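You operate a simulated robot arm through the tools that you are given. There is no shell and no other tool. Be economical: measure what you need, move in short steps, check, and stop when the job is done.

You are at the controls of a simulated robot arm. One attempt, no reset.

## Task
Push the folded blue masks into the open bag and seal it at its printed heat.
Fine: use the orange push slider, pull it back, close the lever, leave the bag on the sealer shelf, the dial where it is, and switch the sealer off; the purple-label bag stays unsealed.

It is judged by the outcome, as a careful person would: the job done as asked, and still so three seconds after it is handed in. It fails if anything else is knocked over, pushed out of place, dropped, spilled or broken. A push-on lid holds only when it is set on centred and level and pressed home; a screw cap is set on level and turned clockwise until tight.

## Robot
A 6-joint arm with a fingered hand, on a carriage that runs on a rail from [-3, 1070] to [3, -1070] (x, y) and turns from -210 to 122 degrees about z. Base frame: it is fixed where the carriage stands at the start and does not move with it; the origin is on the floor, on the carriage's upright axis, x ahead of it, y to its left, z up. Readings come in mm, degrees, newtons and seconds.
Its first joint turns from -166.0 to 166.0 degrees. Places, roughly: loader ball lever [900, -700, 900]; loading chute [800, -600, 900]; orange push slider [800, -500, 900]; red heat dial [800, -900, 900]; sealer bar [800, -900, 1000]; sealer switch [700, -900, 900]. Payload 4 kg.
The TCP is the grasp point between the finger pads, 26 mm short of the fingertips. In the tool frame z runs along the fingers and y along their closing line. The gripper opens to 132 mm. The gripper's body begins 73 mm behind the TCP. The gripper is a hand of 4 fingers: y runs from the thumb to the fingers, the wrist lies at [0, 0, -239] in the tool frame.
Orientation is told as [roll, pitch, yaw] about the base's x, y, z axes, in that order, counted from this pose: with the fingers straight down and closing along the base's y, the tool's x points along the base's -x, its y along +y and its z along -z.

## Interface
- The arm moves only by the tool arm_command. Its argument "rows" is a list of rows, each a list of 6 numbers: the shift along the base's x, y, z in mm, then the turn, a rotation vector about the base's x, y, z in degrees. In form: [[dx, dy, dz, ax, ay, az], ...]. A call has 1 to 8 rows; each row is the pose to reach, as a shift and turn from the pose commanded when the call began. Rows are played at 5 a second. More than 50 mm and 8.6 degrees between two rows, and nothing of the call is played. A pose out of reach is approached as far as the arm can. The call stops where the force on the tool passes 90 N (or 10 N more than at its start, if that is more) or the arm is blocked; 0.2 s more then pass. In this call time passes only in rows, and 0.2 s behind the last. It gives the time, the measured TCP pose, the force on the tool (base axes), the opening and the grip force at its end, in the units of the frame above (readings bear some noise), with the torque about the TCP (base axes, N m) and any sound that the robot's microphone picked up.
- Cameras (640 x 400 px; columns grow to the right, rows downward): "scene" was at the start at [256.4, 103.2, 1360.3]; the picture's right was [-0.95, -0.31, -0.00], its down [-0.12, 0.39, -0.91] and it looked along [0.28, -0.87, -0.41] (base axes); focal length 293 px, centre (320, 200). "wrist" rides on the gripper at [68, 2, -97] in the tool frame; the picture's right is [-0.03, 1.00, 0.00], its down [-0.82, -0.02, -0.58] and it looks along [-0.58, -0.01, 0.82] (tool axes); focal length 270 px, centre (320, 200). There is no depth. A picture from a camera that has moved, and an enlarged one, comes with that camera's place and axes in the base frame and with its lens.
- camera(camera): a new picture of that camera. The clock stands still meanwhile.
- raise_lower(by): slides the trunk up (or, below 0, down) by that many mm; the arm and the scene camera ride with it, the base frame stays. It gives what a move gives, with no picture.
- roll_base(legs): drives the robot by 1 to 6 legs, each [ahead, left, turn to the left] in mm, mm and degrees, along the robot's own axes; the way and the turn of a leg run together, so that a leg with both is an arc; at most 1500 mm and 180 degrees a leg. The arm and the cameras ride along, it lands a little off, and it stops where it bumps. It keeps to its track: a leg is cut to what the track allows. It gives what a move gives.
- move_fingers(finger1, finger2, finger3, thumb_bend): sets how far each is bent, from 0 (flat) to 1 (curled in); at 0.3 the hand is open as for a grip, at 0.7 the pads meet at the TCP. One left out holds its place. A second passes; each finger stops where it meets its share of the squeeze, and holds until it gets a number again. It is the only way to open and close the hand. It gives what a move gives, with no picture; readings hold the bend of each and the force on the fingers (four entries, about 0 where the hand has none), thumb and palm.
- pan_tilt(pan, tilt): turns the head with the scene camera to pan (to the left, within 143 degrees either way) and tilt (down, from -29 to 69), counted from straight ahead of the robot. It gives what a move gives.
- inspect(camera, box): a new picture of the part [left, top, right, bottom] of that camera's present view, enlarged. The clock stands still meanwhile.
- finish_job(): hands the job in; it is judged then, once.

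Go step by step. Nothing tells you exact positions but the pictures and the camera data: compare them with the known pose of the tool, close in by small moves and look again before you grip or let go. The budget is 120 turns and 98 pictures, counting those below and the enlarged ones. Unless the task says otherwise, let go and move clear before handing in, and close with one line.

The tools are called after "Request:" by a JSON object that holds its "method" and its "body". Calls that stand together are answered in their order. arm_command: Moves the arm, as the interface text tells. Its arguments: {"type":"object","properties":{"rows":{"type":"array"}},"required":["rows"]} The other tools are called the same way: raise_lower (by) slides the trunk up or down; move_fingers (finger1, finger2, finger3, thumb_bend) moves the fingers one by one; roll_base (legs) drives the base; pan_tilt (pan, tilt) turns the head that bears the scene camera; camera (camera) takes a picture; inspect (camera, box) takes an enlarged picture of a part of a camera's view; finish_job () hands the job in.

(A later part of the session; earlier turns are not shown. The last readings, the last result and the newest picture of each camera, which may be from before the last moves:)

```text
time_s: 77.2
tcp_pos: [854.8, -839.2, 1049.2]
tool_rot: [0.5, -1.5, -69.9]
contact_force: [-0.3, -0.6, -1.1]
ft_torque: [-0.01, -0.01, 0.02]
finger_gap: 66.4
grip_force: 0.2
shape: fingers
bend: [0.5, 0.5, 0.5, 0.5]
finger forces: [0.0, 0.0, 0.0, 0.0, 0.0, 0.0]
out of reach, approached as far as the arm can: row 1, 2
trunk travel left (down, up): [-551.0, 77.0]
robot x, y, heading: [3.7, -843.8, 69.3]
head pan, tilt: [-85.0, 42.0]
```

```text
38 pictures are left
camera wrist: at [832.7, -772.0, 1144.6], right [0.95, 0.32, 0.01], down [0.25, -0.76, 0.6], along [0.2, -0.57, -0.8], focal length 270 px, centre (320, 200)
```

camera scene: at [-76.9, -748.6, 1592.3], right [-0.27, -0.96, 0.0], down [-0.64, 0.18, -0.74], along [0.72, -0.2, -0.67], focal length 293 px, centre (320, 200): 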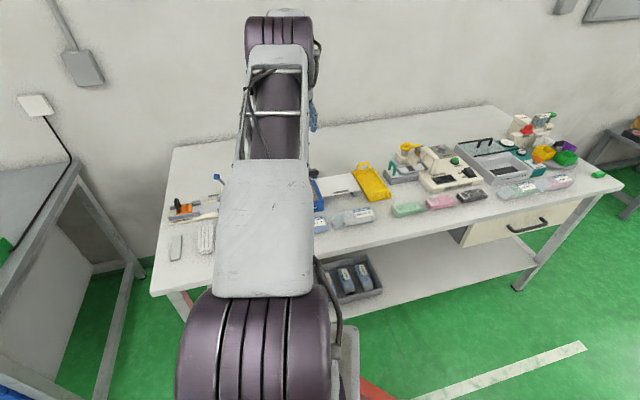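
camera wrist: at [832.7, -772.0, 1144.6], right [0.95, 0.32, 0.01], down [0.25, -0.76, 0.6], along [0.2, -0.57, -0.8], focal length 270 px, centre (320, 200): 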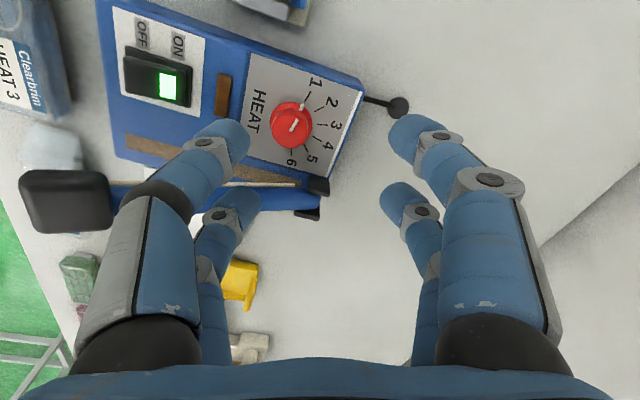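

The wrist seems near its other limit at yaw 290. I'll work from the yaw 110→70 side instead, turning the hand back at a safe height.

Request:
{"method": "arm_command", "body": {"rows": [[-10, -4, 5, 0, 0, -8], [-25, -8, 10, 0, 1, -16], [-40, -12, 15, 0, 1.5, -24], [-50, -16, 20, 0, 1.5, -32], [-55, -20, 20, 0, 1.5, -40], [-55, -24, 20, 0, 1.5, -48], [-55, -28, 20, 0, 1.5, -56], [-55, -28, 20, 0, 1.5, -64]]}}

Request:
{"method": "arm_command", "body": {"rows": [[0, 0, 0, 0, 0, -8], [0, 0, 0, 0, 0, -16], [0, 0, 0, 0, 0, -24], [0, 0, 0, 0, 0, -32], [0, 0, 0, 0, 0, -40], [0, 0, 0, 0, 0, -48], [0, 0, 0, 0, 0, -56], [0, 0, 0, 0, 0, -64]]}}

```text
time_s: 79.0
tcp_pos: [830.2, -875.6, 1086.6]
tool_rot: [-1.1, -2.1, -131.3]
contact_force: [-0.7, 0.8, -0.2]
ft_torque: [0.01, 0.02, -0.01]
finger_gap: 66.5
grip_force: 0.1
shape: fingers
bend: [0.5, 0.5, 0.5, 0.5]
finger forces: [0.1, 0.0, 0.1, 0.1, 0.0, 0.0]
out of reach, approached as far as the arm can: row 1, 2, 3, 4, 5, 6, 7, 8
trunk travel left (down, up): [-551.0, 77.0]
robot x, y, heading: [1.3, -844.3, 69.3]
head pan, tilt: [-85.0, 42.0]
```

```text
time_s: 80.8
tcp_pos: [829.5, -875.2, 1086.2]
tool_rot: [-1.0, -2.0, 162.0]
contact_force: [-0.2, -0.4, -0.4]
ft_torque: [0.0, -0.02, -0.01]
finger_gap: 66.6
grip_force: 0.0
shape: fingers
bend: [0.5, 0.5, 0.5, 0.5]
finger forces: [0.1, 0.0, 0.0, 0.0, 0.0, 0.0]
trunk travel left (down, up): [-551.0, 77.0]
robot x, y, heading: [6.8, -841.9, 68.9]
head pan, tilt: [-85.0, 42.0]
```

Request:
{"method": "arm_command", "body": {"rows": [[-10, 0, -10, -0.8, -0.8, -6], [-20, 0, -25, -1.6, -1.6, -12], [-30, 0, -40, -1.6, -1.6, -20]]}}

```text
time_s: 81.5
tcp_pos: [840.2, -885.6, 1059.5]
tool_rot: [-0.2, 0.0, 143.5]
contact_force: [1.0, 0.2, -0.9]
ft_torque: [0.06, 0.06, -0.02]
finger_gap: 66.4
grip_force: 0.1
shape: fingers
bend: [0.5, 0.5, 0.5, 0.5]
finger forces: [0.0, 0.0, 0.0, 0.0, 0.0, 0.1]
out of reach, approached as far as the arm can: row 1, 2, 3
trunk travel left (down, up): [-551.0, 77.0]
robot x, y, heading: [3.9, -844.4, 69.0]
head pan, tilt: [-85.0, 42.0]
```

Request:
{"method": "camera", "body": {"camera": "scene"}}

```text
37 pictures are left
camera scene: at [-53.2, -689.1, 1534.2], right [-0.27, -0.96, 0.0], down [-0.64, 0.18, -0.74], along [0.72, -0.2, -0.67], focal length 293 px, centre (320, 200)
```

scene: 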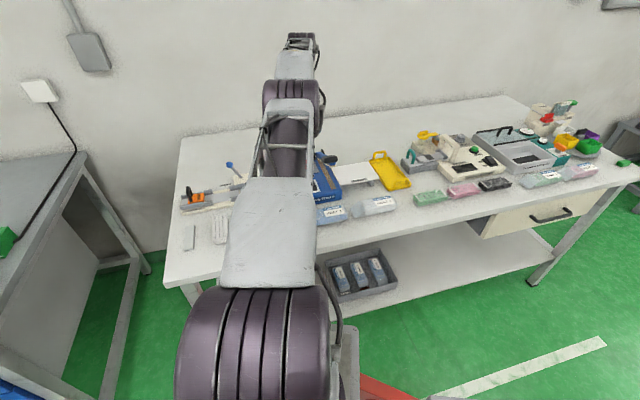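

The arm looks nearly straight. I'll try a larger inward move at constant height to bend it again.

Request:
{"method": "arm_command", "body": {"rows": [[-40, 12, 10, 0, 0, 0], [-80, 24, 20, 0, 0, 0], [-120, 36, 30, 0, 0, 0], [-160, 36, 40, 0, 0, 0]]}}

```text
time_s: 82.5
tcp_pos: [640.4, -837.1, 1085.7]
tool_rot: [-0.3, 0.1, 142.2]
contact_force: [0.6, 0.4, -0.8]
ft_torque: [0.0, 0.05, 0.0]
finger_gap: 66.1
grip_force: 0.1
shape: fingers
bend: [0.5, 0.5, 0.5, 0.5]
finger forces: [0.0, 0.0, 0.0, 0.0, 0.0, 0.1]
trunk travel left (down, up): [-551.0, 77.0]
robot x, y, heading: [5.6, -844.4, 69.2]
head pan, tilt: [-85.0, 42.0]
```

Recovered: the arm is bent and level again. I'll raise the hand and then lower the trunk for better reach near the bench.

Request:
{"method": "arm_command", "body": {"rows": [[0, 0, 40, 0, 0, -6], [0, 0, 80, 0, 0, -12], [0, 0, 110, 0, 0, -18]]}}

```text
time_s: 83.3
tcp_pos: [640.6, -839.4, 1197.5]
tool_rot: [-0.3, 0.1, 124.0]
contact_force: [-0.9, 0.3, -1.1]
ft_torque: [0.03, 0.06, 0.0]
finger_gap: 66.0
grip_force: 0.0
shape: fingers
bend: [0.5, 0.5, 0.5, 0.5]
finger forces: [0.0, 0.1, 0.0, 0.0, 0.0, 0.0]
trunk travel left (down, up): [-551.0, 77.0]
robot x, y, heading: [5.6, -845.3, 69.1]
head pan, tilt: [-85.0, 42.0]
```

Request:
{"method": "raise_lower", "body": {"by": -160}}

Request:
{"method": "arm_command", "body": {"rows": [[40, -7, -5, 0, 0, -4], [80, -14, -10, 0, 0, -8], [120, -21, -15, 0, 0, -12], [160, -28, -20, 0, 0, -14]]}}

Request:
{"method": "camera", "body": {"camera": "wrist"}}

```text
time_s: 85.2
tcp_pos: [640.4, -839.6, 1035.4]
tool_rot: [-0.2, 0.1, 124.0]
contact_force: [-0.8, -0.4, 0.5]
ft_torque: [0.02, 0.02, -0.01]
finger_gap: 66.2
grip_force: 0.0
shape: fingers
bend: [0.5, 0.5, 0.5, 0.5]
finger forces: [0.0, 0.0, 0.0, 0.0, 0.1, 0.1]
trunk travel left (down, up): [-391.0, 237.0]
robot x, y, heading: [1.1, -840.3, 69.4]
head pan, tilt: [-85.0, 42.0]
```

```text
time_s: 86.2
tcp_pos: [800.1, -866.6, 1016.9]
tool_rot: [-0.3, 0.2, 110.1]
contact_force: [0.1, -0.5, 0.9]
ft_torque: [-0.03, 0.02, -0.02]
finger_gap: 66.2
grip_force: 0.0
shape: fingers
bend: [0.5, 0.5, 0.5, 0.5]
finger forces: [0.0, 0.1, 0.0, 0.0, 0.0, 0.0]
trunk travel left (down, up): [-391.0, 237.0]
robot x, y, heading: [-0.6, -848.5, 69.4]
head pan, tilt: [-85.0, 42.0]
```

```text
36 pictures are left
camera wrist: at [822.4, -930.7, 1113.5], right [-0.95, -0.32, -0.01], down [-0.26, 0.77, 0.58], along [-0.18, 0.55, -0.82], focal length 270 px, centre (320, 200)
```

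wrist: 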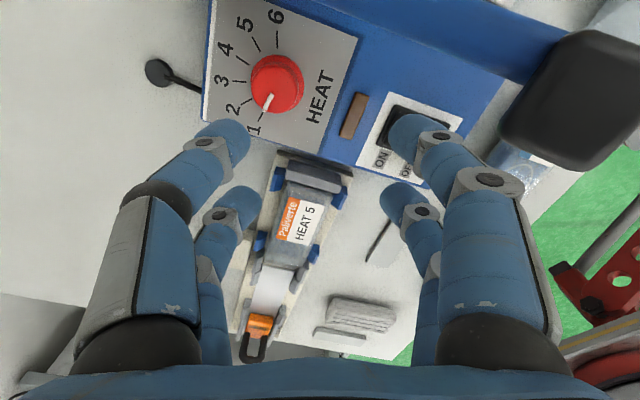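

The dial is at about (838, -873), essentially unmoved. I'll position at yaw 110 above the knob.

Request:
{"method": "arm_command", "body": {"rows": [[18, -3, -25, 0, 0, 0], [38, -6.5, -50, 0, 0, 0], [38, -6.5, -70, 0, 0, 0]]}}

Request:
{"method": "camera", "body": {"camera": "wrist"}}

```text
time_s: 87.0
tcp_pos: [838.0, -873.9, 947.1]
tool_rot: [-0.3, 0.1, 110.2]
contact_force: [0.0, 0.7, 0.3]
ft_torque: [-0.02, -0.01, 0.01]
finger_gap: 65.9
grip_force: 0.1
shape: fingers
bend: [0.5, 0.5, 0.5, 0.5]
finger forces: [0.0, 0.1, 0.0, 0.0, 0.0, 0.0]
trunk travel left (down, up): [-391.0, 237.0]
robot x, y, heading: [3.2, -842.8, 69.4]
head pan, tilt: [-85.0, 42.0]
```

```text
35 pictures are left
camera wrist: at [860.9, -937.5, 1042.5], right [-0.95, -0.32, -0.01], down [-0.27, 0.77, 0.58], along [-0.18, 0.55, -0.82], focal length 270 px, centre (320, 200)
```

wrist: 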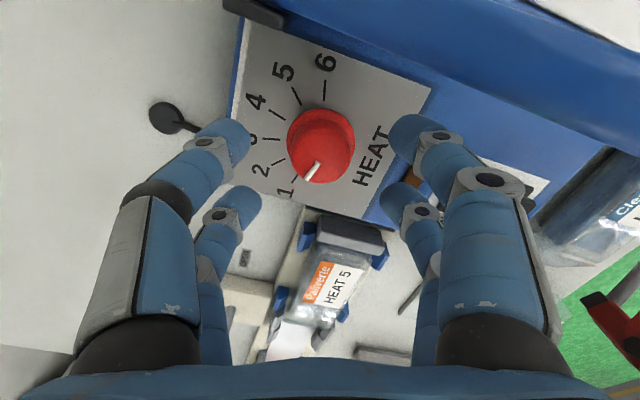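

Request:
{"method": "inspect", "body": {"camera": "wrist", "box": [240, 60, 420, 220]}}

```text
2.50 times, centred on (330, 140) of wrist
camera zoom: at [860.9, -937.5, 1042.5], right [-0.95, -0.32, -0.01], down [-0.27, 0.77, 0.58], along [-0.18, 0.55, -0.82], focal length 676 px, centre (295, 350)
```

zoom: 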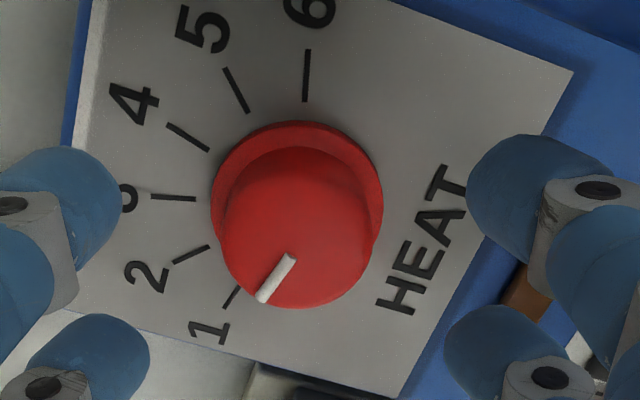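

The knob centre works out at about (840, -873), its top near z 907 and the panel near 885. I'll descend to grip height and close.

Request:
{"method": "arm_command", "body": {"rows": [[2, 1, -10, 0, 0, 0], [2, 1, -20, 0, 0, 0], [2, 1, -27, 0, 0, 0]]}}

Request:
{"method": "move_fingers", "body": {"finger1": 0.68, "finger2": 0.68, "finger3": 0.68, "thumb_bend": 0.68}}

Request:
{"method": "camera", "body": {"camera": "wrist"}}

```text
time_s: 87.8
tcp_pos: [840.4, -872.6, 917.8]
tool_rot: [-0.3, 0.1, 110.2]
contact_force: [-0.1, 0.2, -0.2]
ft_torque: [0.0, -0.02, 0.0]
finger_gap: 65.9
grip_force: 0.0
shape: fingers
bend: [0.5, 0.5, 0.5, 0.5]
finger forces: [0.0, 0.0, 0.1, 0.0, 0.0, 0.1]
trunk travel left (down, up): [-391.0, 237.0]
robot x, y, heading: [-0.0, -845.0, 69.2]
head pan, tilt: [-85.0, 42.0]
```

```text
time_s: 88.8
tcp_pos: [839.8, -872.8, 919.7]
tool_rot: [-0.2, 0.2, 110.1]
contact_force: [-6.4, -0.6, -1.3]
ft_torque: [0.01, 0.17, -0.02]
finger_gap: 17.4
grip_force: 4.9
shape: fingers
bend: [0.63, 0.64, 0.67, 0.67]
finger forces: [4.7, 4.7, 0.6, 0.0, 1.2, 0.0]
trunk travel left (down, up): [-391.0, 237.0]
robot x, y, heading: [2.0, -842.2, 69.3]
head pan, tilt: [-85.0, 42.0]
```

```text
33 pictures are left
camera wrist: at [863.1, -936.7, 1015.0], right [-0.95, -0.32, -0.01], down [-0.26, 0.77, 0.58], along [-0.18, 0.55, -0.82], focal length 270 px, centre (320, 200)
```

wrist: 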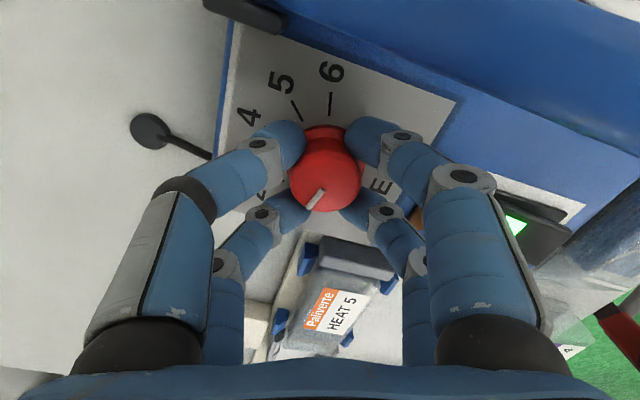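

The four fingertips cage the knob. I'll turn 40° clockwise.

Request:
{"method": "arm_command", "body": {"rows": [[0, 0, 0, 0, 0, -8], [0, 0, 0, 0, 0, -16], [0, 0, 0, 0, 0, -24], [0, 0, 0, 0, 0, -32], [0, 0, 0, 0, 0, -40]]}}

Request:
{"method": "camera", "body": {"camera": "wrist"}}

```text
time_s: 90.0
tcp_pos: [837.3, -877.8, 918.7]
tool_rot: [-0.4, -0.4, 74.8]
contact_force: [3.1, 11.9, 1.5]
ft_torque: [0.34, -0.1, 0.0]
finger_gap: 10.1
grip_force: 7.7
shape: fingers
bend: [0.67, 0.64, 0.64, 0.68]
finger forces: [0.8, 7.0, 6.4, 0.0, 0.2, 0.0]
out of reach, approached as far as the arm can: row 5
trunk travel left (down, up): [-391.0, 237.0]
robot x, y, heading: [3.2, -843.2, 69.2]
head pan, tilt: [-85.0, 42.0]
```

```text
32 pictures are left
camera wrist: at [818.5, -942.6, 1015.1], right [-0.96, 0.29, -0.01], down [0.23, 0.78, 0.58], along [0.17, 0.56, -0.81], focal length 270 px, centre (320, 200)
```

wrist: 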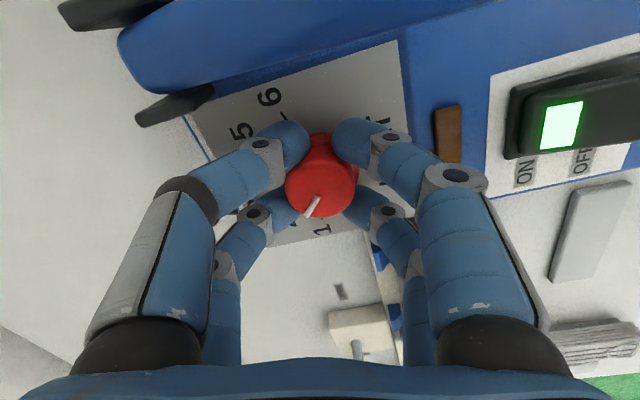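

The knob turned with the hand by about 35°. I'll open, rotate back and regrip.

Request:
{"method": "move_fingers", "body": {"finger1": 0.52, "finger2": 0.52, "finger3": 0.52, "thumb_bend": 0.52}}

Request:
{"method": "arm_command", "body": {"rows": [[0, 0, 2, 0, 0, 8], [0, 0, 2, 0, 0, 16], [0, 0, 2, 0, 0, 24], [0, 0, 2, 0, 0, 32], [0, 0, 0, 0, 0, 40]]}}

Request:
{"method": "inspect", "body": {"camera": "wrist", "box": [200, 50, 440, 250]}}

```text
time_s: 91.0
tcp_pos: [836.5, -879.9, 919.1]
tool_rot: [-0.5, -0.1, 74.8]
contact_force: [0.1, -0.2, 0.3]
ft_torque: [0.01, -0.02, -0.01]
finger_gap: 58.6
grip_force: 0.0
shape: fingers
bend: [0.52, 0.52, 0.52, 0.52]
finger forces: [0.0, 0.0, 0.0, 0.0, 0.0, 0.1]
trunk travel left (down, up): [-391.0, 237.0]
robot x, y, heading: [3.9, -844.6, 69.3]
head pan, tilt: [-85.0, 42.0]
```

```text
time_s: 92.2
tcp_pos: [836.7, -880.9, 919.4]
tool_rot: [-0.4, -0.2, 115.1]
contact_force: [0.8, 0.0, -0.2]
ft_torque: [0.02, -0.01, 0.02]
finger_gap: 58.8
grip_force: 0.0
shape: fingers
bend: [0.52, 0.52, 0.52, 0.52]
finger forces: [0.0, 0.0, 0.0, 0.0, 0.1, 0.0]
trunk travel left (down, up): [-391.0, 237.0]
robot x, y, heading: [5.2, -845.6, 69.1]
head pan, tilt: [-85.0, 42.0]
```

```text
2.00 times, centred on (320, 150) of wrist
camera zoom: at [864.9, -942.8, 1015.1], right [-0.92, -0.4, -0.01], down [-0.33, 0.75, 0.58], along [-0.23, 0.53, -0.81], focal length 541 px, centre (320, 300)
```

zoom: 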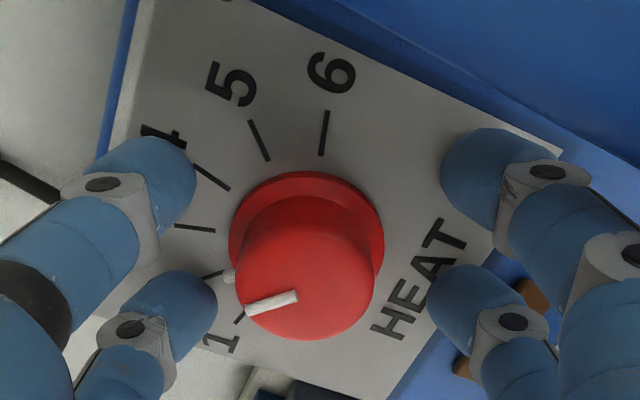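

The pointer is now just about at 2. I'll recentre, regrip a bit more firmly and turn again.

Request:
{"method": "arm_command", "body": {"rows": [[2.5, 6.5, -2, 0, 0, 2]]}}

Request:
{"method": "move_fingers", "body": {"finger1": 0.78, "finger2": 0.78, "finger3": 0.78, "thumb_bend": 0.78}}

Request:
{"method": "arm_command", "body": {"rows": [[0, 0, 0, 0, 0, -8], [0, 0, 0, 0, 0, -16], [0, 0, 0, 0, 0, -24], [0, 0, 0, 0, 0, -32], [0, 0, 0, 0, 0, -39]]}}

Request:
{"method": "move_fingers", "body": {"finger1": 0.52, "finger2": 0.52, "finger3": 0.52, "thumb_bend": 0.52}}

Request:
{"method": "inspect", "body": {"camera": "wrist", "box": [200, 50, 440, 250]}}

```text
time_s: 92.6
tcp_pos: [839.4, -874.8, 918.7]
tool_rot: [-0.4, -0.1, 116.9]
contact_force: [-0.5, -3.0, 7.6]
ft_torque: [-0.22, 0.31, 0.09]
finger_gap: 61.3
grip_force: 4.1
shape: fingers
bend: [0.51, 0.52, 0.52, 0.52]
finger forces: [4.5, 3.7, 0.0, 0.0, 0.0, 0.1]
trunk travel left (down, up): [-391.0, 237.0]
robot x, y, heading: [2.3, -842.2, 69.3]
head pan, tilt: [-85.0, 42.0]
```

```text
time_s: 93.6
tcp_pos: [838.2, -872.8, 916.2]
tool_rot: [-0.3, -0.3, 117.0]
contact_force: [0.1, 4.1, -4.4]
ft_torque: [0.05, 0.05, 0.03]
finger_gap: 15.5
grip_force: 22.9
shape: fingers
bend: [0.66, 0.67, 0.7, 0.67]
finger forces: [11.6, 10.8, 10.0, 0.0, 13.1, 0.1]
trunk travel left (down, up): [-391.0, 237.0]
robot x, y, heading: [2.7, -842.6, 69.5]
head pan, tilt: [-85.0, 42.0]
```

```text
time_s: 94.8
tcp_pos: [839.3, -873.7, 915.3]
tool_rot: [-0.4, -0.1, 77.7]
contact_force: [6.2, 3.4, -11.4]
ft_torque: [0.12, -0.19, 0.02]
finger_gap: 15.5
grip_force: 23.3
shape: fingers
bend: [0.66, 0.67, 0.7, 0.67]
finger forces: [12.2, 10.6, 10.6, 0.0, 14.0, 0.1]
trunk travel left (down, up): [-391.0, 237.0]
robot x, y, heading: [-3.0, -840.6, 69.1]
head pan, tilt: [-85.0, 42.0]
```

```text
time_s: 95.8
tcp_pos: [838.6, -874.8, 918.6]
tool_rot: [-0.4, -0.2, 77.8]
contact_force: [-0.5, -2.7, 10.9]
ft_torque: [-0.04, 0.38, 0.11]
finger_gap: 58.5
grip_force: 5.2
shape: fingers
bend: [0.53, 0.53, 0.52, 0.52]
finger forces: [5.6, 4.8, 0.1, 0.0, 0.0, 0.0]
trunk travel left (down, up): [-391.0, 237.0]
robot x, y, heading: [3.6, -847.6, 69.5]
head pan, tilt: [-85.0, 42.0]
```

```text
2.00 times, centred on (320, 150) of wrist
camera zoom: at [823.7, -940.2, 1014.1], right [-0.97, 0.24, -0.01], down [0.19, 0.79, 0.58], along [0.14, 0.56, -0.81], focal length 541 px, centre (320, 300)
```

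zoom: 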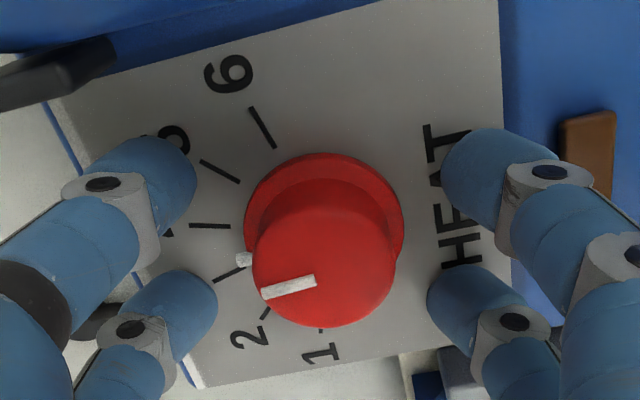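

The grip carried well this time: the pointer is just past 3, with about 53° to go. Repeating, 3 mm higher.

Request:
{"method": "arm_command", "body": {"rows": [[0, 0, 4, 0, 0, 8], [0, 0, 4, 0, 0, 16], [0, 0, 4, 0, 0, 24], [0, 0, 4, 0, 0, 32], [0, 0.5, 3, 0, 0, 39]]}}

Request:
{"method": "move_fingers", "body": {"finger1": 0.78, "finger2": 0.78, "finger3": 0.78, "thumb_bend": 0.78}}

Request:
{"method": "arm_command", "body": {"rows": [[0, 0, 0, 0, 0, -8], [0, 0, 0, 0, 0, -16], [0, 0, 0, 0, 0, -24], [0, 0, 0, 0, 0, -32], [0, 0, 0, 0, 0, -39]]}}

Request:
{"method": "move_fingers", "body": {"finger1": 0.52, "finger2": 0.52, "finger3": 0.52, "thumb_bend": 0.52}}

Request:
{"method": "inspect", "body": {"camera": "wrist", "box": [200, 50, 440, 250]}}

```text
time_s: 97.0
tcp_pos: [838.1, -874.1, 920.3]
tool_rot: [-0.4, -0.1, 117.0]
contact_force: [-1.3, -1.1, 0.5]
ft_torque: [0.0, 0.01, 0.0]
finger_gap: 59.3
grip_force: 0.1
shape: fingers
bend: [0.52, 0.52, 0.52, 0.52]
finger forces: [0.0, 0.1, 0.0, 0.0, 0.0, 0.0]
trunk travel left (down, up): [-391.0, 237.0]
robot x, y, heading: [4.4, -843.2, 69.4]
head pan, tilt: [-85.0, 42.0]
```

```text
time_s: 98.0
tcp_pos: [839.8, -872.5, 920.1]
tool_rot: [-0.3, -0.1, 116.8]
contact_force: [-2.0, 1.0, -5.5]
ft_torque: [-0.07, 0.36, 0.01]
finger_gap: 13.3
grip_force: 20.2
shape: fingers
bend: [0.66, 0.66, 0.73, 0.67]
finger forces: [10.7, 12.0, 7.1, 0.0, 10.6, 0.0]
trunk travel left (down, up): [-391.0, 237.0]
robot x, y, heading: [1.7, -842.0, 69.2]
head pan, tilt: [-85.0, 42.0]
```

```text
time_s: 99.2
tcp_pos: [839.3, -872.8, 918.3]
tool_rot: [-0.3, -0.2, 77.7]
contact_force: [3.5, -1.9, -11.7]
ft_torque: [0.01, 0.06, 0.0]
finger_gap: 13.2
grip_force: 19.0
shape: fingers
bend: [0.66, 0.67, 0.73, 0.67]
finger forces: [8.9, 8.7, 7.2, 0.0, 12.9, 0.1]
trunk travel left (down, up): [-391.0, 237.0]
robot x, y, heading: [-1.7, -844.1, 69.2]
head pan, tilt: [-85.0, 42.0]
```

```text
time_s: 100.2
tcp_pos: [838.5, -872.7, 919.9]
tool_rot: [-0.4, -0.1, 77.8]
contact_force: [0.0, 1.2, -0.5]
ft_torque: [-0.01, 0.03, -0.03]
finger_gap: 58.4
grip_force: 0.1
shape: fingers
bend: [0.52, 0.52, 0.52, 0.52]
finger forces: [0.1, 0.0, 0.0, 0.0, 0.0, 0.0]
trunk travel left (down, up): [-391.0, 237.0]
robot x, y, heading: [3.0, -843.1, 69.1]
head pan, tilt: [-85.0, 42.0]
```

```text
2.00 times, centred on (320, 150) of wrist
camera zoom: at [824.1, -939.2, 1016.2], right [-0.97, 0.24, -0.01], down [0.19, 0.79, 0.58], along [0.14, 0.56, -0.81], focal length 541 px, centre (320, 300)
```

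zoom: 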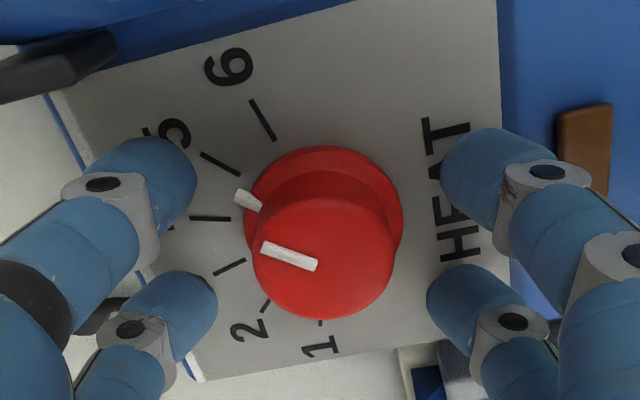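

The pointer is at about 4.5. One more turn of roughly 14°.

Request:
{"method": "arm_command", "body": {"rows": [[0, 0, 1, 0, 0, 8], [0, 0, 1, 0, 0, 16], [0.5, 0, 0.5, 0, 0, 24]]}}

Request:
{"method": "move_fingers", "body": {"finger1": 0.78, "finger2": 0.78, "finger3": 0.78, "thumb_bend": 0.78}}

Request:
{"method": "arm_command", "body": {"rows": [[0, 0, 0, 0, 0, -7], [0, 0, 0, 0, 0, -14]]}}

Request:
{"method": "move_fingers", "body": {"finger1": 0.52, "finger2": 0.52, "finger3": 0.52, "thumb_bend": 0.52}}

Request:
{"method": "arm_command", "body": {"rows": [[0, 0, 25, 0, 0, 0], [0, 0, 60, 0, 0, 0]]}}

Request:
{"method": "inspect", "body": {"camera": "wrist", "box": [200, 50, 440, 250]}}

```text
time_s: 101.0
tcp_pos: [839.7, -872.9, 920.5]
tool_rot: [-0.4, -0.1, 102.0]
contact_force: [0.5, 0.1, -0.1]
ft_torque: [0.0, 0.0, 0.02]
finger_gap: 58.6
grip_force: 0.1
shape: fingers
bend: [0.52, 0.52, 0.52, 0.52]
finger forces: [0.0, 0.1, 0.0, 0.0, 0.0, 0.0]
trunk travel left (down, up): [-391.0, 237.0]
robot x, y, heading: [2.3, -845.6, 69.0]
head pan, tilt: [-85.0, 42.0]
```

```text
time_s: 102.0
tcp_pos: [840.9, -874.2, 920.6]
tool_rot: [-0.3, -0.2, 101.8]
contact_force: [-1.0, -2.0, -8.6]
ft_torque: [-0.18, 0.13, 0.03]
finger_gap: 10.0
grip_force: 19.5
shape: fingers
bend: [0.71, 0.71, 0.73, 0.71]
finger forces: [11.9, 8.2, 7.6, 0.1, 11.7, 0.0]
trunk travel left (down, up): [-391.0, 237.0]
robot x, y, heading: [-1.1, -843.4, 69.4]
head pan, tilt: [-85.0, 42.0]
```

```text
time_s: 102.6
tcp_pos: [839.5, -873.0, 920.1]
tool_rot: [-0.3, -0.2, 87.7]
contact_force: [2.7, -4.7, -11.2]
ft_torque: [-0.1, -0.03, 0.06]
finger_gap: 9.4
grip_force: 18.8
shape: fingers
bend: [0.71, 0.71, 0.73, 0.68]
finger forces: [10.0, 7.2, 7.5, 0.0, 12.9, 0.0]
trunk travel left (down, up): [-391.0, 237.0]
robot x, y, heading: [3.5, -842.4, 69.3]
head pan, tilt: [-85.0, 42.0]
```

```text
time_s: 103.6
tcp_pos: [838.3, -872.9, 920.8]
tool_rot: [-0.5, -0.2, 87.8]
contact_force: [0.3, 0.2, 0.0]
ft_torque: [0.01, 0.0, -0.04]
finger_gap: 58.6
grip_force: 0.0
shape: fingers
bend: [0.52, 0.52, 0.52, 0.52]
finger forces: [0.0, 0.0, 0.0, 0.0, 0.0, 0.1]
trunk travel left (down, up): [-391.0, 237.0]
robot x, y, heading: [4.1, -844.7, 69.4]
head pan, tilt: [-85.0, 42.0]
```

```text
time_s: 104.2
tcp_pos: [837.9, -872.2, 980.4]
tool_rot: [-0.5, -0.3, 87.9]
contact_force: [0.2, 0.0, 0.7]
ft_torque: [-0.01, -0.03, 0.01]
finger_gap: 58.9
grip_force: 0.0
shape: fingers
bend: [0.52, 0.52, 0.52, 0.52]
finger forces: [0.0, 0.1, 0.1, 0.0, 0.1, 0.0]
trunk travel left (down, up): [-391.0, 237.0]
robot x, y, heading: [3.2, -844.4, 69.4]
head pan, tilt: [-85.0, 42.0]
```

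```text
2.00 times, centred on (320, 150) of wrist
camera zoom: at [833.9, -940.1, 1076.6], right [-1.0, 0.06, -0.01], down [0.05, 0.81, 0.58], along [0.04, 0.58, -0.81], focal length 541 px, centre (320, 300)
```

zoom: 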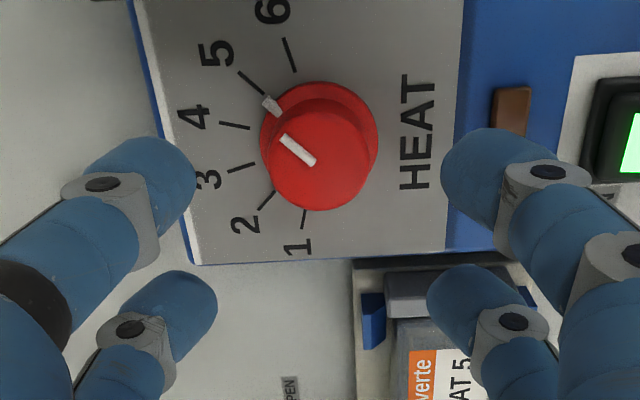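

The pointer sits exactly on 5. Now I'll fetch the bag: move over its body at about (785, -724) and look.

Request:
{"method": "move_fingers", "body": {"finger1": 0.43, "finger2": 0.43, "finger3": 0.43, "thumb_bend": 0.43}}

Request:
{"method": "arm_command", "body": {"rows": [[-13, 35, 10, 0, 0, 1], [-26, 70, 15, 0, 0, 2], [-39, 105, 15, 0, 0, 2], [-53, 148, 10, 0, 0, 2], [-53, 148, -20, 0, 0, 2]]}}

Request:
{"method": "camera", "body": {"camera": "wrist"}}

```text
time_s: 105.2
tcp_pos: [836.6, -872.4, 980.2]
tool_rot: [-0.4, -0.2, 87.8]
contact_force: [-0.3, 0.0, -0.5]
ft_torque: [-0.02, -0.03, 0.01]
finger_gap: 89.1
grip_force: 0.1
shape: fingers
bend: [0.43, 0.43, 0.43, 0.43]
finger forces: [0.0, 0.0, 0.0, 0.1, 0.0, 0.1]
trunk travel left (down, up): [-391.0, 237.0]
robot x, y, heading: [0.5, -845.6, 69.2]
head pan, tilt: [-85.0, 42.0]
```

```text
time_s: 106.4
tcp_pos: [854.3, -798.7, 1011.2]
tool_rot: [-0.4, -0.2, 89.8]
contact_force: [0.5, 0.1, 0.0]
ft_torque: [-0.01, 0.01, -0.01]
finger_gap: 89.4
grip_force: 0.0
shape: fingers
bend: [0.43, 0.43, 0.43, 0.43]
finger forces: [0.1, 0.1, 0.0, 0.0, 0.1, 0.1]
out of reach, approached as far as the arm can: row 1, 2, 3, 4, 5
trunk travel left (down, up): [-391.0, 237.0]
robot x, y, heading: [1.7, -844.7, 69.1]
head pan, tilt: [-85.0, 42.0]
```

```text
27 pictures are left
camera wrist: at [853.4, -867.2, 1105.7], right [-1.0, 0.03, 0.0], down [0.02, 0.81, 0.58], along [0.02, 0.58, -0.81], focal length 270 px, centre (320, 200)
```

wrist: 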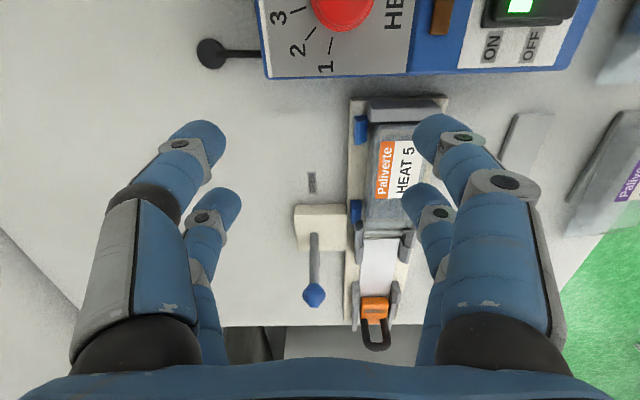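

Stuck at the straight-arm edge again; I'll draw inward to bend the arm, as before.

Request:
{"method": "arm_command", "body": {"rows": [[-35, 0, 30, 0, 0, 0], [-75, 0, 50, 0, 0, 0], [-115, 0, 60, 0, 0, 0], [-150, 0, 60, 0, 0, 0]]}}

```text
time_s: 107.4
tcp_pos: [841.8, -809.4, 1047.3]
tool_rot: [-0.1, -0.2, 89.8]
contact_force: [0.5, 0.0, -0.4]
ft_torque: [-0.01, 0.0, -0.03]
finger_gap: 89.4
grip_force: 0.0
shape: fingers
bend: [0.43, 0.43, 0.43, 0.43]
finger forces: [0.0, 0.0, 0.1, 0.0, 0.0, 0.0]
out of reach, approached as far as the arm can: row 1, 2, 3, 4
trunk travel left (down, up): [-391.0, 237.0]
robot x, y, heading: [-0.4, -845.6, 69.2]
head pan, tilt: [-85.0, 42.0]
```

Request:
{"method": "arm_command", "body": {"rows": [[0, 0, 0, 0, 0, 8], [0, 0, 0, 0, 0, 16], [0, 0, 10, 0, 0, 24], [0, 0, 10, 0, 0, 32]]}}

```text
time_s: 108.4
tcp_pos: [842.2, -811.4, 1056.3]
tool_rot: [-0.4, -0.2, 122.0]
contact_force: [0.0, 0.6, 0.7]
ft_torque: [0.01, -0.01, 0.03]
finger_gap: 89.4
grip_force: 0.0
shape: fingers
bend: [0.43, 0.43, 0.43, 0.43]
finger forces: [0.0, 0.0, 0.1, 0.1, 0.0, 0.0]
trunk travel left (down, up): [-391.0, 237.0]
robot x, y, heading: [2.7, -841.3, 69.4]
head pan, tilt: [-85.0, 42.0]
```

Request:
{"method": "arm_command", "body": {"rows": [[-45, 0, 5, 0, 0, 0], [-90, 0, 10, 0, 0, 0], [-135, 0, 15, 0, 0, 0], [-180, 0, 20, 0, 0, 0]]}}

```text
time_s: 109.4
tcp_pos: [661.5, -808.0, 1075.8]
tool_rot: [-0.3, -0.2, 121.8]
contact_force: [-0.1, 0.2, -1.4]
ft_torque: [0.01, 0.0, -0.01]
finger_gap: 89.2
grip_force: 0.0
shape: fingers
bend: [0.43, 0.43, 0.43, 0.43]
finger forces: [0.0, 0.1, 0.0, 0.0, 0.1, 0.0]
trunk travel left (down, up): [-391.0, 237.0]
robot x, y, heading: [1.9, -845.8, 69.4]
head pan, tilt: [-85.0, 42.0]
```

The arm is free again. Now over to the bag with moderate reach.

Request:
{"method": "arm_command", "body": {"rows": [[20, 14, -14, 0, 0, -5.3], [41, 28, -28, 0, 0, -10.6], [62, 42, -42, 0, 0, -15.9], [82, 56, -56, 0, 0, -21.2], [103, 70, -70, 0, 0, -26.5], [123.5, 84, -86, 0, 0, -31.8]]}}

Request:
{"method": "camera", "body": {"camera": "wrist"}}

```text
time_s: 110.8
tcp_pos: [783.5, -726.8, 991.9]
tool_rot: [-0.3, -0.2, 89.9]
contact_force: [0.4, 0.3, 0.1]
ft_torque: [0.01, 0.0, 0.01]
finger_gap: 89.5
grip_force: 0.0
shape: fingers
bend: [0.43, 0.43, 0.43, 0.43]
finger forces: [0.0, 0.0, 0.0, 0.0, 0.0, 0.0]
trunk travel left (down, up): [-391.0, 237.0]
robot x, y, heading: [-0.8, -847.4, 69.3]
head pan, tilt: [-85.0, 42.0]
```

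```text
26 pictures are left
camera wrist: at [783.1, -794.5, 1087.7], right [-1.0, 0.03, -0.01], down [0.02, 0.81, 0.58], along [0.02, 0.58, -0.81], focal length 270 px, centre (320, 200)
```

wrist: 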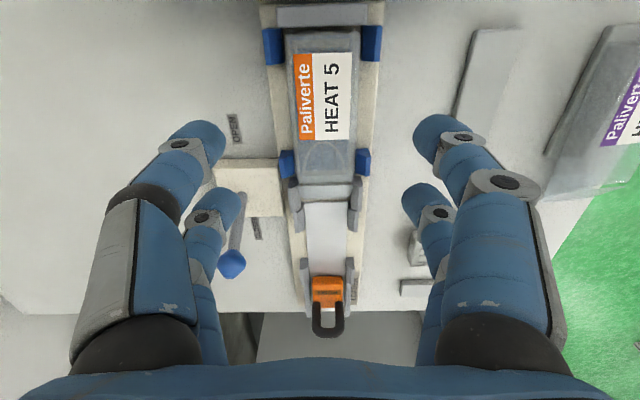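

Centred over the bag body between the clips. I'll descend to grip its upper half and close.

Request:
{"method": "arm_command", "body": {"rows": [[0.5, 0, -40, 0, 0, 0], [0.5, 0, -75, 0, 0, 0], [0.5, 0, -92, 0, 0, 0]]}}

Request:
{"method": "move_fingers", "body": {"finger1": 0.64, "finger2": 0.64, "finger3": 0.64, "thumb_bend": 0.64}}

Request:
{"method": "camera", "body": {"camera": "wrist"}}

```text
time_s: 111.6
tcp_pos: [785.7, -725.9, 899.4]
tool_rot: [-0.4, -0.2, 90.0]
contact_force: [-1.0, -0.8, -0.1]
ft_torque: [-0.01, -0.01, 0.01]
finger_gap: 89.5
grip_force: 0.1
shape: fingers
bend: [0.43, 0.43, 0.43, 0.43]
finger forces: [0.0, 0.0, 0.1, 0.1, 0.0, 0.0]
trunk travel left (down, up): [-391.0, 237.0]
robot x, y, heading: [5.7, -843.2, 69.2]
head pan, tilt: [-85.0, 42.0]
```

```text
time_s: 112.6
tcp_pos: [784.1, -726.9, 899.8]
tool_rot: [-0.4, -0.3, 90.0]
contact_force: [-1.0, 0.2, -0.8]
ft_torque: [-0.03, 0.04, 0.05]
finger_gap: 51.7
grip_force: 15.5
shape: fingers
bend: [0.53, 0.54, 0.55, 0.59]
finger forces: [8.1, 7.8, 6.2, 0.1, 9.4, 0.0]
trunk travel left (down, up): [-391.0, 237.0]
robot x, y, heading: [-0.2, -839.3, 69.3]
head pan, tilt: [-85.0, 42.0]
```

```text
25 pictures are left
camera wrist: at [783.6, -794.6, 995.2], right [-1.0, 0.02, -0.01], down [0.02, 0.81, 0.58], along [0.02, 0.58, -0.81], focal length 270 px, centre (320, 200)
```

wrist: 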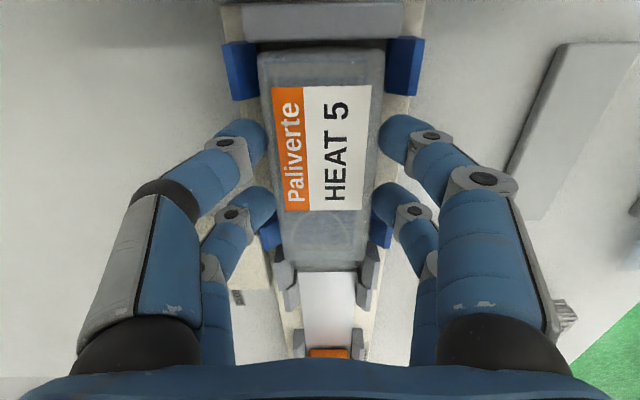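

The bag is gripped across its width (15 N). Lifting it out.

Request:
{"method": "arm_command", "body": {"rows": [[0, 0, 10, 0, 0, 0], [0, 0, 30, 0, 0, 0], [-5, 0, 70, 0, 0, 0], [-15, 0, 115, 0, 0, 0], [-22, 0, 160, 0, 0, 0]]}}

Request:
{"method": "camera", "body": {"camera": "wrist"}}

```text
time_s: 113.8
tcp_pos: [763.2, -725.1, 1058.8]
tool_rot: [-0.3, -0.2, 90.0]
contact_force: [-0.5, 1.2, -0.5]
ft_torque: [-0.02, 0.0, 0.03]
finger_gap: 51.7
grip_force: 15.4
shape: fingers
bend: [0.53, 0.54, 0.55, 0.59]
finger forces: [7.8, 7.7, 6.3, 0.1, 9.4, 0.0]
trunk travel left (down, up): [-391.0, 237.0]
robot x, y, heading: [2.9, -844.8, 69.5]
head pan, tilt: [-85.0, 42.0]
```

```text
24 pictures are left
camera wrist: at [762.6, -793.6, 1156.1], right [-1.0, 0.02, -0.01], down [0.02, 0.81, 0.58], along [0.02, 0.58, -0.81], focal length 270 px, centre (320, 200)
```

wrist: 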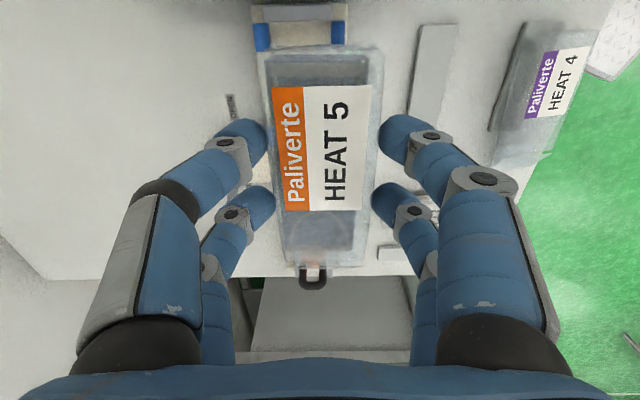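

The bag came out cleanly with the masks inside. I'll carry it over the sealer to the far side of the bar.

Request:
{"method": "arm_command", "body": {"rows": [[0, -45, 10, 0, 0, 0], [0, -90, 15, 0, 0, 0], [0, -135, 15, 0, 0, 0], [-2, -180, 15, 0, 0, 0], [-5, -225, 15, 0, 0, 0], [-8, -270, 15, 0, 0, 0], [-8, -315, 10, 0, 0, 0], [-8, -360, 0, 0, 0, 0]]}}

Request:
{"method": "camera", "body": {"camera": "wrist"}}

```text
time_s: 115.6
tcp_pos: [718.3, -1049.0, 1049.5]
tool_rot: [-0.4, -0.1, 90.1]
contact_force: [0.2, 0.0, 0.2]
ft_torque: [0.0, 0.06, 0.04]
finger_gap: 51.7
grip_force: 15.3
shape: fingers
bend: [0.54, 0.54, 0.56, 0.59]
finger forces: [7.7, 8.0, 6.5, 0.1, 9.2, 0.0]
out of reach, approached as far as the arm can: row 6, 7, 8
trunk travel left (down, up): [-391.0, 237.0]
robot x, y, heading: [1.6, -842.9, 69.5]
head pan, tilt: [-85.0, 42.0]
```

```text
23 pictures are left
camera wrist: at [717.2, -1117.0, 1144.9], right [-1.0, 0.02, -0.01], down [0.02, 0.81, 0.58], along [0.02, 0.58, -0.81], focal length 270 px, centre (320, 200)
```

wrist: 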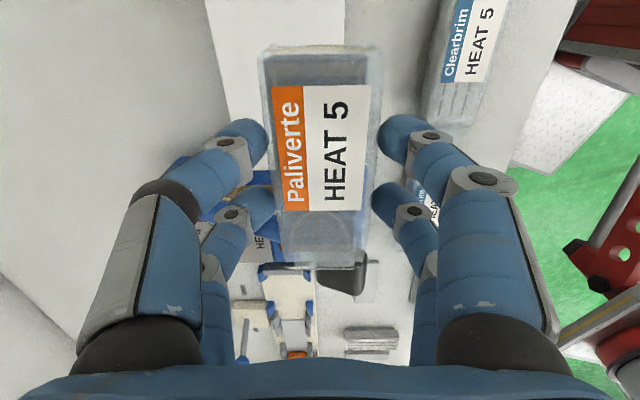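

Reach falls off at this bearing, so I'll roll the carriage 100 mm further along toward -y.

Request:
{"method": "roll_base", "body": {"legs": [[-93.5, -35, 0]]}}

Request:
{"method": "camera", "body": {"camera": "wrist"}}

```text
time_s: 116.7
tcp_pos: [717.2, -1148.4, 1049.6]
tool_rot: [-0.4, -0.2, 89.9]
contact_force: [-0.7, 0.4, 0.3]
ft_torque: [-0.02, -0.01, 0.0]
finger_gap: 51.3
grip_force: 15.9
shape: fingers
bend: [0.54, 0.54, 0.56, 0.59]
finger forces: [7.6, 8.0, 6.5, 0.0, 9.3, 0.0]
trunk travel left (down, up): [-391.0, 237.0]
robot x, y, heading: [0.5, -942.3, 69.4]
head pan, tilt: [-85.0, 42.0]
```

```text
22 pictures are left
camera wrist: at [717.2, -1216.4, 1144.7], right [-1.0, 0.02, -0.01], down [0.02, 0.81, 0.58], along [0.02, 0.58, -0.81], focal length 270 px, centre (320, 200)
```

wrist: 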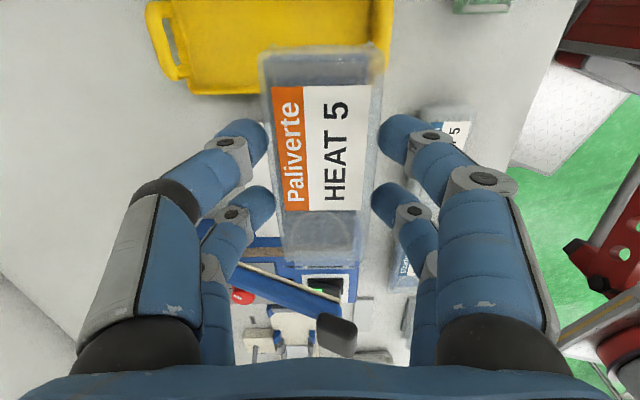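

Request:
{"method": "arm_command", "body": {"rows": [[15, 21, -10, 0, 0, 0], [30, 42, -25, 0, 0, 0], [44, 60, -45, 0, 0, 0]]}}

Request:
{"method": "camera", "body": {"camera": "wrist"}}

```text
time_s: 117.5
tcp_pos: [761.4, -1089.3, 1004.7]
tool_rot: [-0.4, -0.2, 90.0]
contact_force: [-0.6, -0.4, -0.5]
ft_torque: [0.0, -0.03, -0.01]
finger_gap: 51.5
grip_force: 15.6
shape: fingers
bend: [0.54, 0.54, 0.56, 0.59]
finger forces: [7.7, 7.9, 6.3, 0.0, 9.2, 0.1]
trunk travel left (down, up): [-391.0, 237.0]
robot x, y, heading: [0.9, -937.7, 69.5]
head pan, tilt: [-85.0, 42.0]
```

```text
21 pictures are left
camera wrist: at [761.3, -1156.2, 1100.2], right [-1.0, 0.03, -0.01], down [0.02, 0.81, 0.58], along [0.02, 0.58, -0.81], focal length 270 px, centre (320, 200)
```

wrist: 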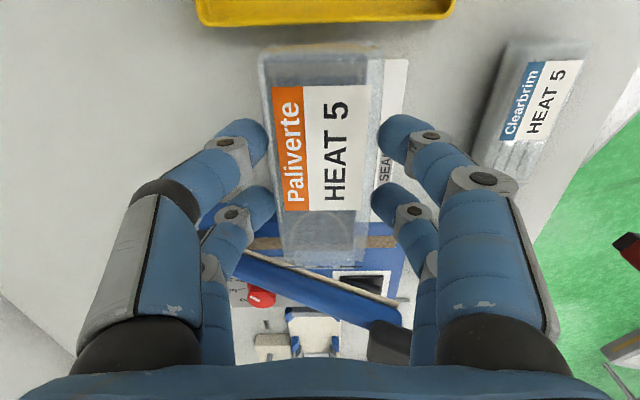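

The view shows shelf, strip and bar. I'll shift to y≈-1070 and lower most of the way.

Request:
{"method": "arm_command", "body": {"rows": [[0, 10, -15, 0, 0, 0], [0, 19, -40, 0, 0, 0], [0, 19, -66, 0, 0, 0]]}}

Request:
{"method": "camera", "body": {"camera": "wrist"}}

```text
time_s: 118.3
tcp_pos: [762.6, -1068.7, 937.9]
tool_rot: [-0.4, -0.2, 90.1]
contact_force: [-0.9, -0.3, 0.0]
ft_torque: [-0.02, 0.01, -0.02]
finger_gap: 51.6
grip_force: 15.5
shape: fingers
bend: [0.54, 0.54, 0.56, 0.59]
finger forces: [7.6, 7.9, 6.4, 0.0, 9.1, 0.0]
trunk travel left (down, up): [-391.0, 237.0]
robot x, y, heading: [-0.3, -945.6, 69.6]
head pan, tilt: [-85.0, 42.0]
```

```text
20 pictures are left
camera wrist: at [761.7, -1137.0, 1034.0], right [-1.0, 0.02, -0.01], down [0.02, 0.81, 0.58], along [0.02, 0.58, -0.81], focal length 270 px, centre (320, 200)
```

wrist: 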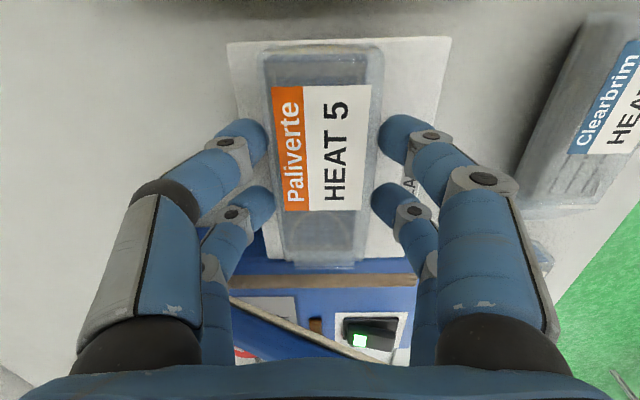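

Well aligned in x. I'll lower until contact with the shelf to learn its height.

Request:
{"method": "arm_command", "body": {"rows": [[0, 0, -5, 0, 0, 0], [0, 0, -10, 0, 0, 0], [0, 0, -14, 0, 0, 0]]}}

```text
time_s: 119.1
tcp_pos: [762.2, -1070.3, 926.5]
tool_rot: [-0.6, -0.2, 90.1]
contact_force: [0.4, 0.2, 25.1]
ft_torque: [-0.04, -0.05, 0.04]
finger_gap: 51.4
grip_force: 18.8
shape: fingers
bend: [0.55, 0.55, 0.57, 0.6]
finger forces: [9.3, 9.1, 7.9, 0.0, 11.7, 0.0]
trunk travel left (down, up): [-391.0, 237.0]
robot x, y, heading: [2.3, -941.9, 69.8]
head pan, tilt: [-85.0, 42.0]
```

Contact on the shelf at TCP z≈927. I'll lift 5 mm and slide +57 mm so that the flap goes over the strip under the bar.

Request:
{"method": "arm_command", "body": {"rows": [[0, 0, 5, 0, 0, 0], [0, 12, 6, 0, 0, 0], [0, 24, 6, 0, 0, 0], [0, 36, 6, 0, 0, 0], [0, 48, 6, 0, 0, 0], [0, 57, 6, 0, 0, 0]]}}

Request:
{"method": "camera", "body": {"camera": "wrist"}}

```text
time_s: 120.5
tcp_pos: [762.6, -1012.8, 930.0]
tool_rot: [-0.3, 0.0, 90.1]
contact_force: [0.4, -0.2, -0.6]
ft_torque: [0.0, 0.04, 0.05]
finger_gap: 51.5
grip_force: 16.4
shape: fingers
bend: [0.55, 0.55, 0.56, 0.59]
finger forces: [8.4, 8.1, 6.8, 0.1, 9.6, 0.0]
trunk travel left (down, up): [-391.0, 237.0]
robot x, y, heading: [4.6, -941.9, 69.1]
head pan, tilt: [-85.0, 42.0]
```

```text
19 pictures are left
camera wrist: at [761.5, -1080.6, 1025.6], right [-1.0, 0.02, -0.01], down [0.02, 0.81, 0.58], along [0.02, 0.58, -0.81], focal length 270 px, centre (320, 200)
```

wrist: 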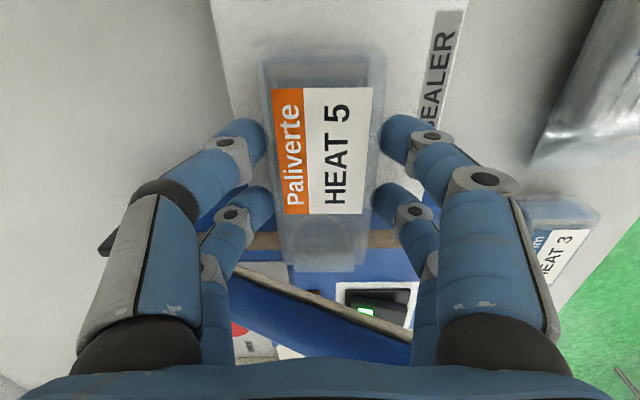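

Request:
{"method": "inspect", "body": {"camera": "wrist", "box": [230, 170, 420, 310]}}

```text
2.86 times, centred on (325, 240) of wrist
camera zoom: at [761.5, -1080.6, 1025.6], right [-1.0, 0.02, -0.01], down [0.02, 0.81, 0.58], along [0.02, 0.58, -0.81], focal length 772 px, centre (306, 86)
```

zoom: 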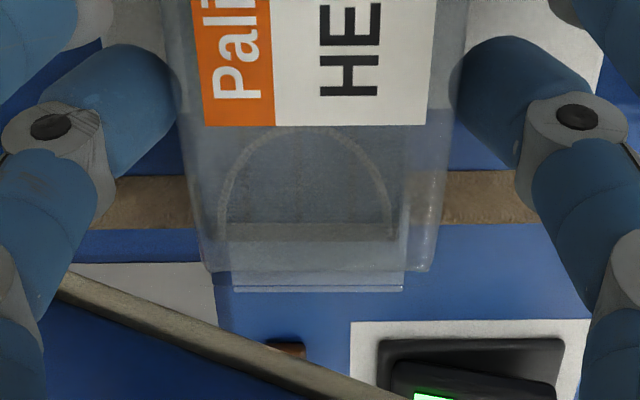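

The flap lies over the strip. I'll back off 5 mm so that the filled body stays clear of the bar, then set it down.

Request:
{"method": "arm_command", "body": {"rows": [[0, -5, 0, 0, 0, 0], [0, -5, -4, 0, 0, 0]]}}

Request:
{"method": "move_fingers", "body": {"finger1": 0.46, "finger2": 0.46, "finger3": 0.46, "thumb_bend": 0.46}}

Request:
{"method": "arm_command", "body": {"rows": [[0, 0, 25, 0, 0, 0], [-10, -20, 60, 0, 0, 0], [-20, -50, 95, 0, 0, 0], [-30, -75, 125, 0, 0, 0]]}}

Request:
{"method": "camera", "body": {"camera": "wrist"}}

```text
time_s: 121.1
tcp_pos: [762.4, -1017.3, 926.8]
tool_rot: [-0.6, 0.0, 89.9]
contact_force: [-2.6, 1.3, 13.4]
ft_torque: [-0.01, 0.04, 0.01]
finger_gap: 51.7
grip_force: 17.2
shape: fingers
bend: [0.55, 0.55, 0.57, 0.6]
finger forces: [9.4, 9.3, 6.7, 0.0, 9.5, 0.0]
trunk travel left (down, up): [-391.0, 237.0]
robot x, y, heading: [2.8, -942.2, 69.3]
head pan, tilt: [-85.0, 42.0]
```

```text
time_s: 122.1
tcp_pos: [761.8, -1017.6, 925.2]
tool_rot: [-0.5, -0.2, 90.0]
contact_force: [-0.4, 0.7, 0.1]
ft_torque: [0.01, -0.02, 0.0]
finger_gap: 79.1
grip_force: 0.1
shape: fingers
bend: [0.46, 0.46, 0.46, 0.46]
finger forces: [0.0, 0.1, 0.0, 0.0, 0.1, 0.1]
trunk travel left (down, up): [-391.0, 237.0]
robot x, y, heading: [-0.5, -945.9, 69.3]
head pan, tilt: [-85.0, 42.0]
```

```text
time_s: 123.1
tcp_pos: [731.4, -1091.9, 1051.8]
tool_rot: [-0.4, -0.3, 89.9]
contact_force: [0.3, 0.1, -0.3]
ft_torque: [-0.01, 0.02, 0.0]
finger_gap: 78.8
grip_force: 0.0
shape: fingers
bend: [0.46, 0.46, 0.46, 0.46]
finger forces: [0.0, 0.1, 0.1, 0.1, 0.1, 0.0]
trunk travel left (down, up): [-391.0, 237.0]
robot x, y, heading: [2.3, -941.8, 69.5]
head pan, tilt: [-85.0, 42.0]
```

```text
17 pictures are left
camera wrist: at [730.7, -1159.9, 1147.7], right [-1.0, 0.02, -0.01], down [0.02, 0.81, 0.58], along [0.02, 0.58, -0.81], focal length 270 px, centre (320, 200)
```

wrist: 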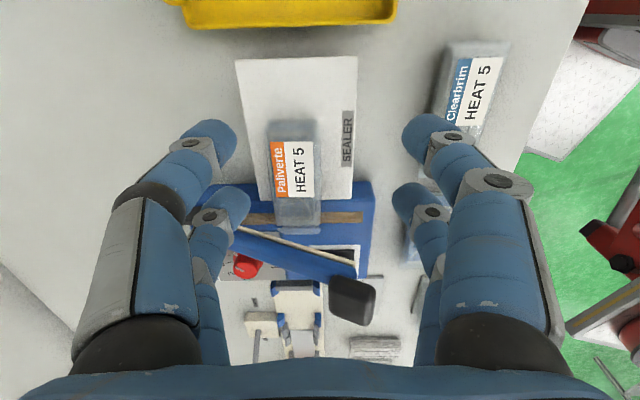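

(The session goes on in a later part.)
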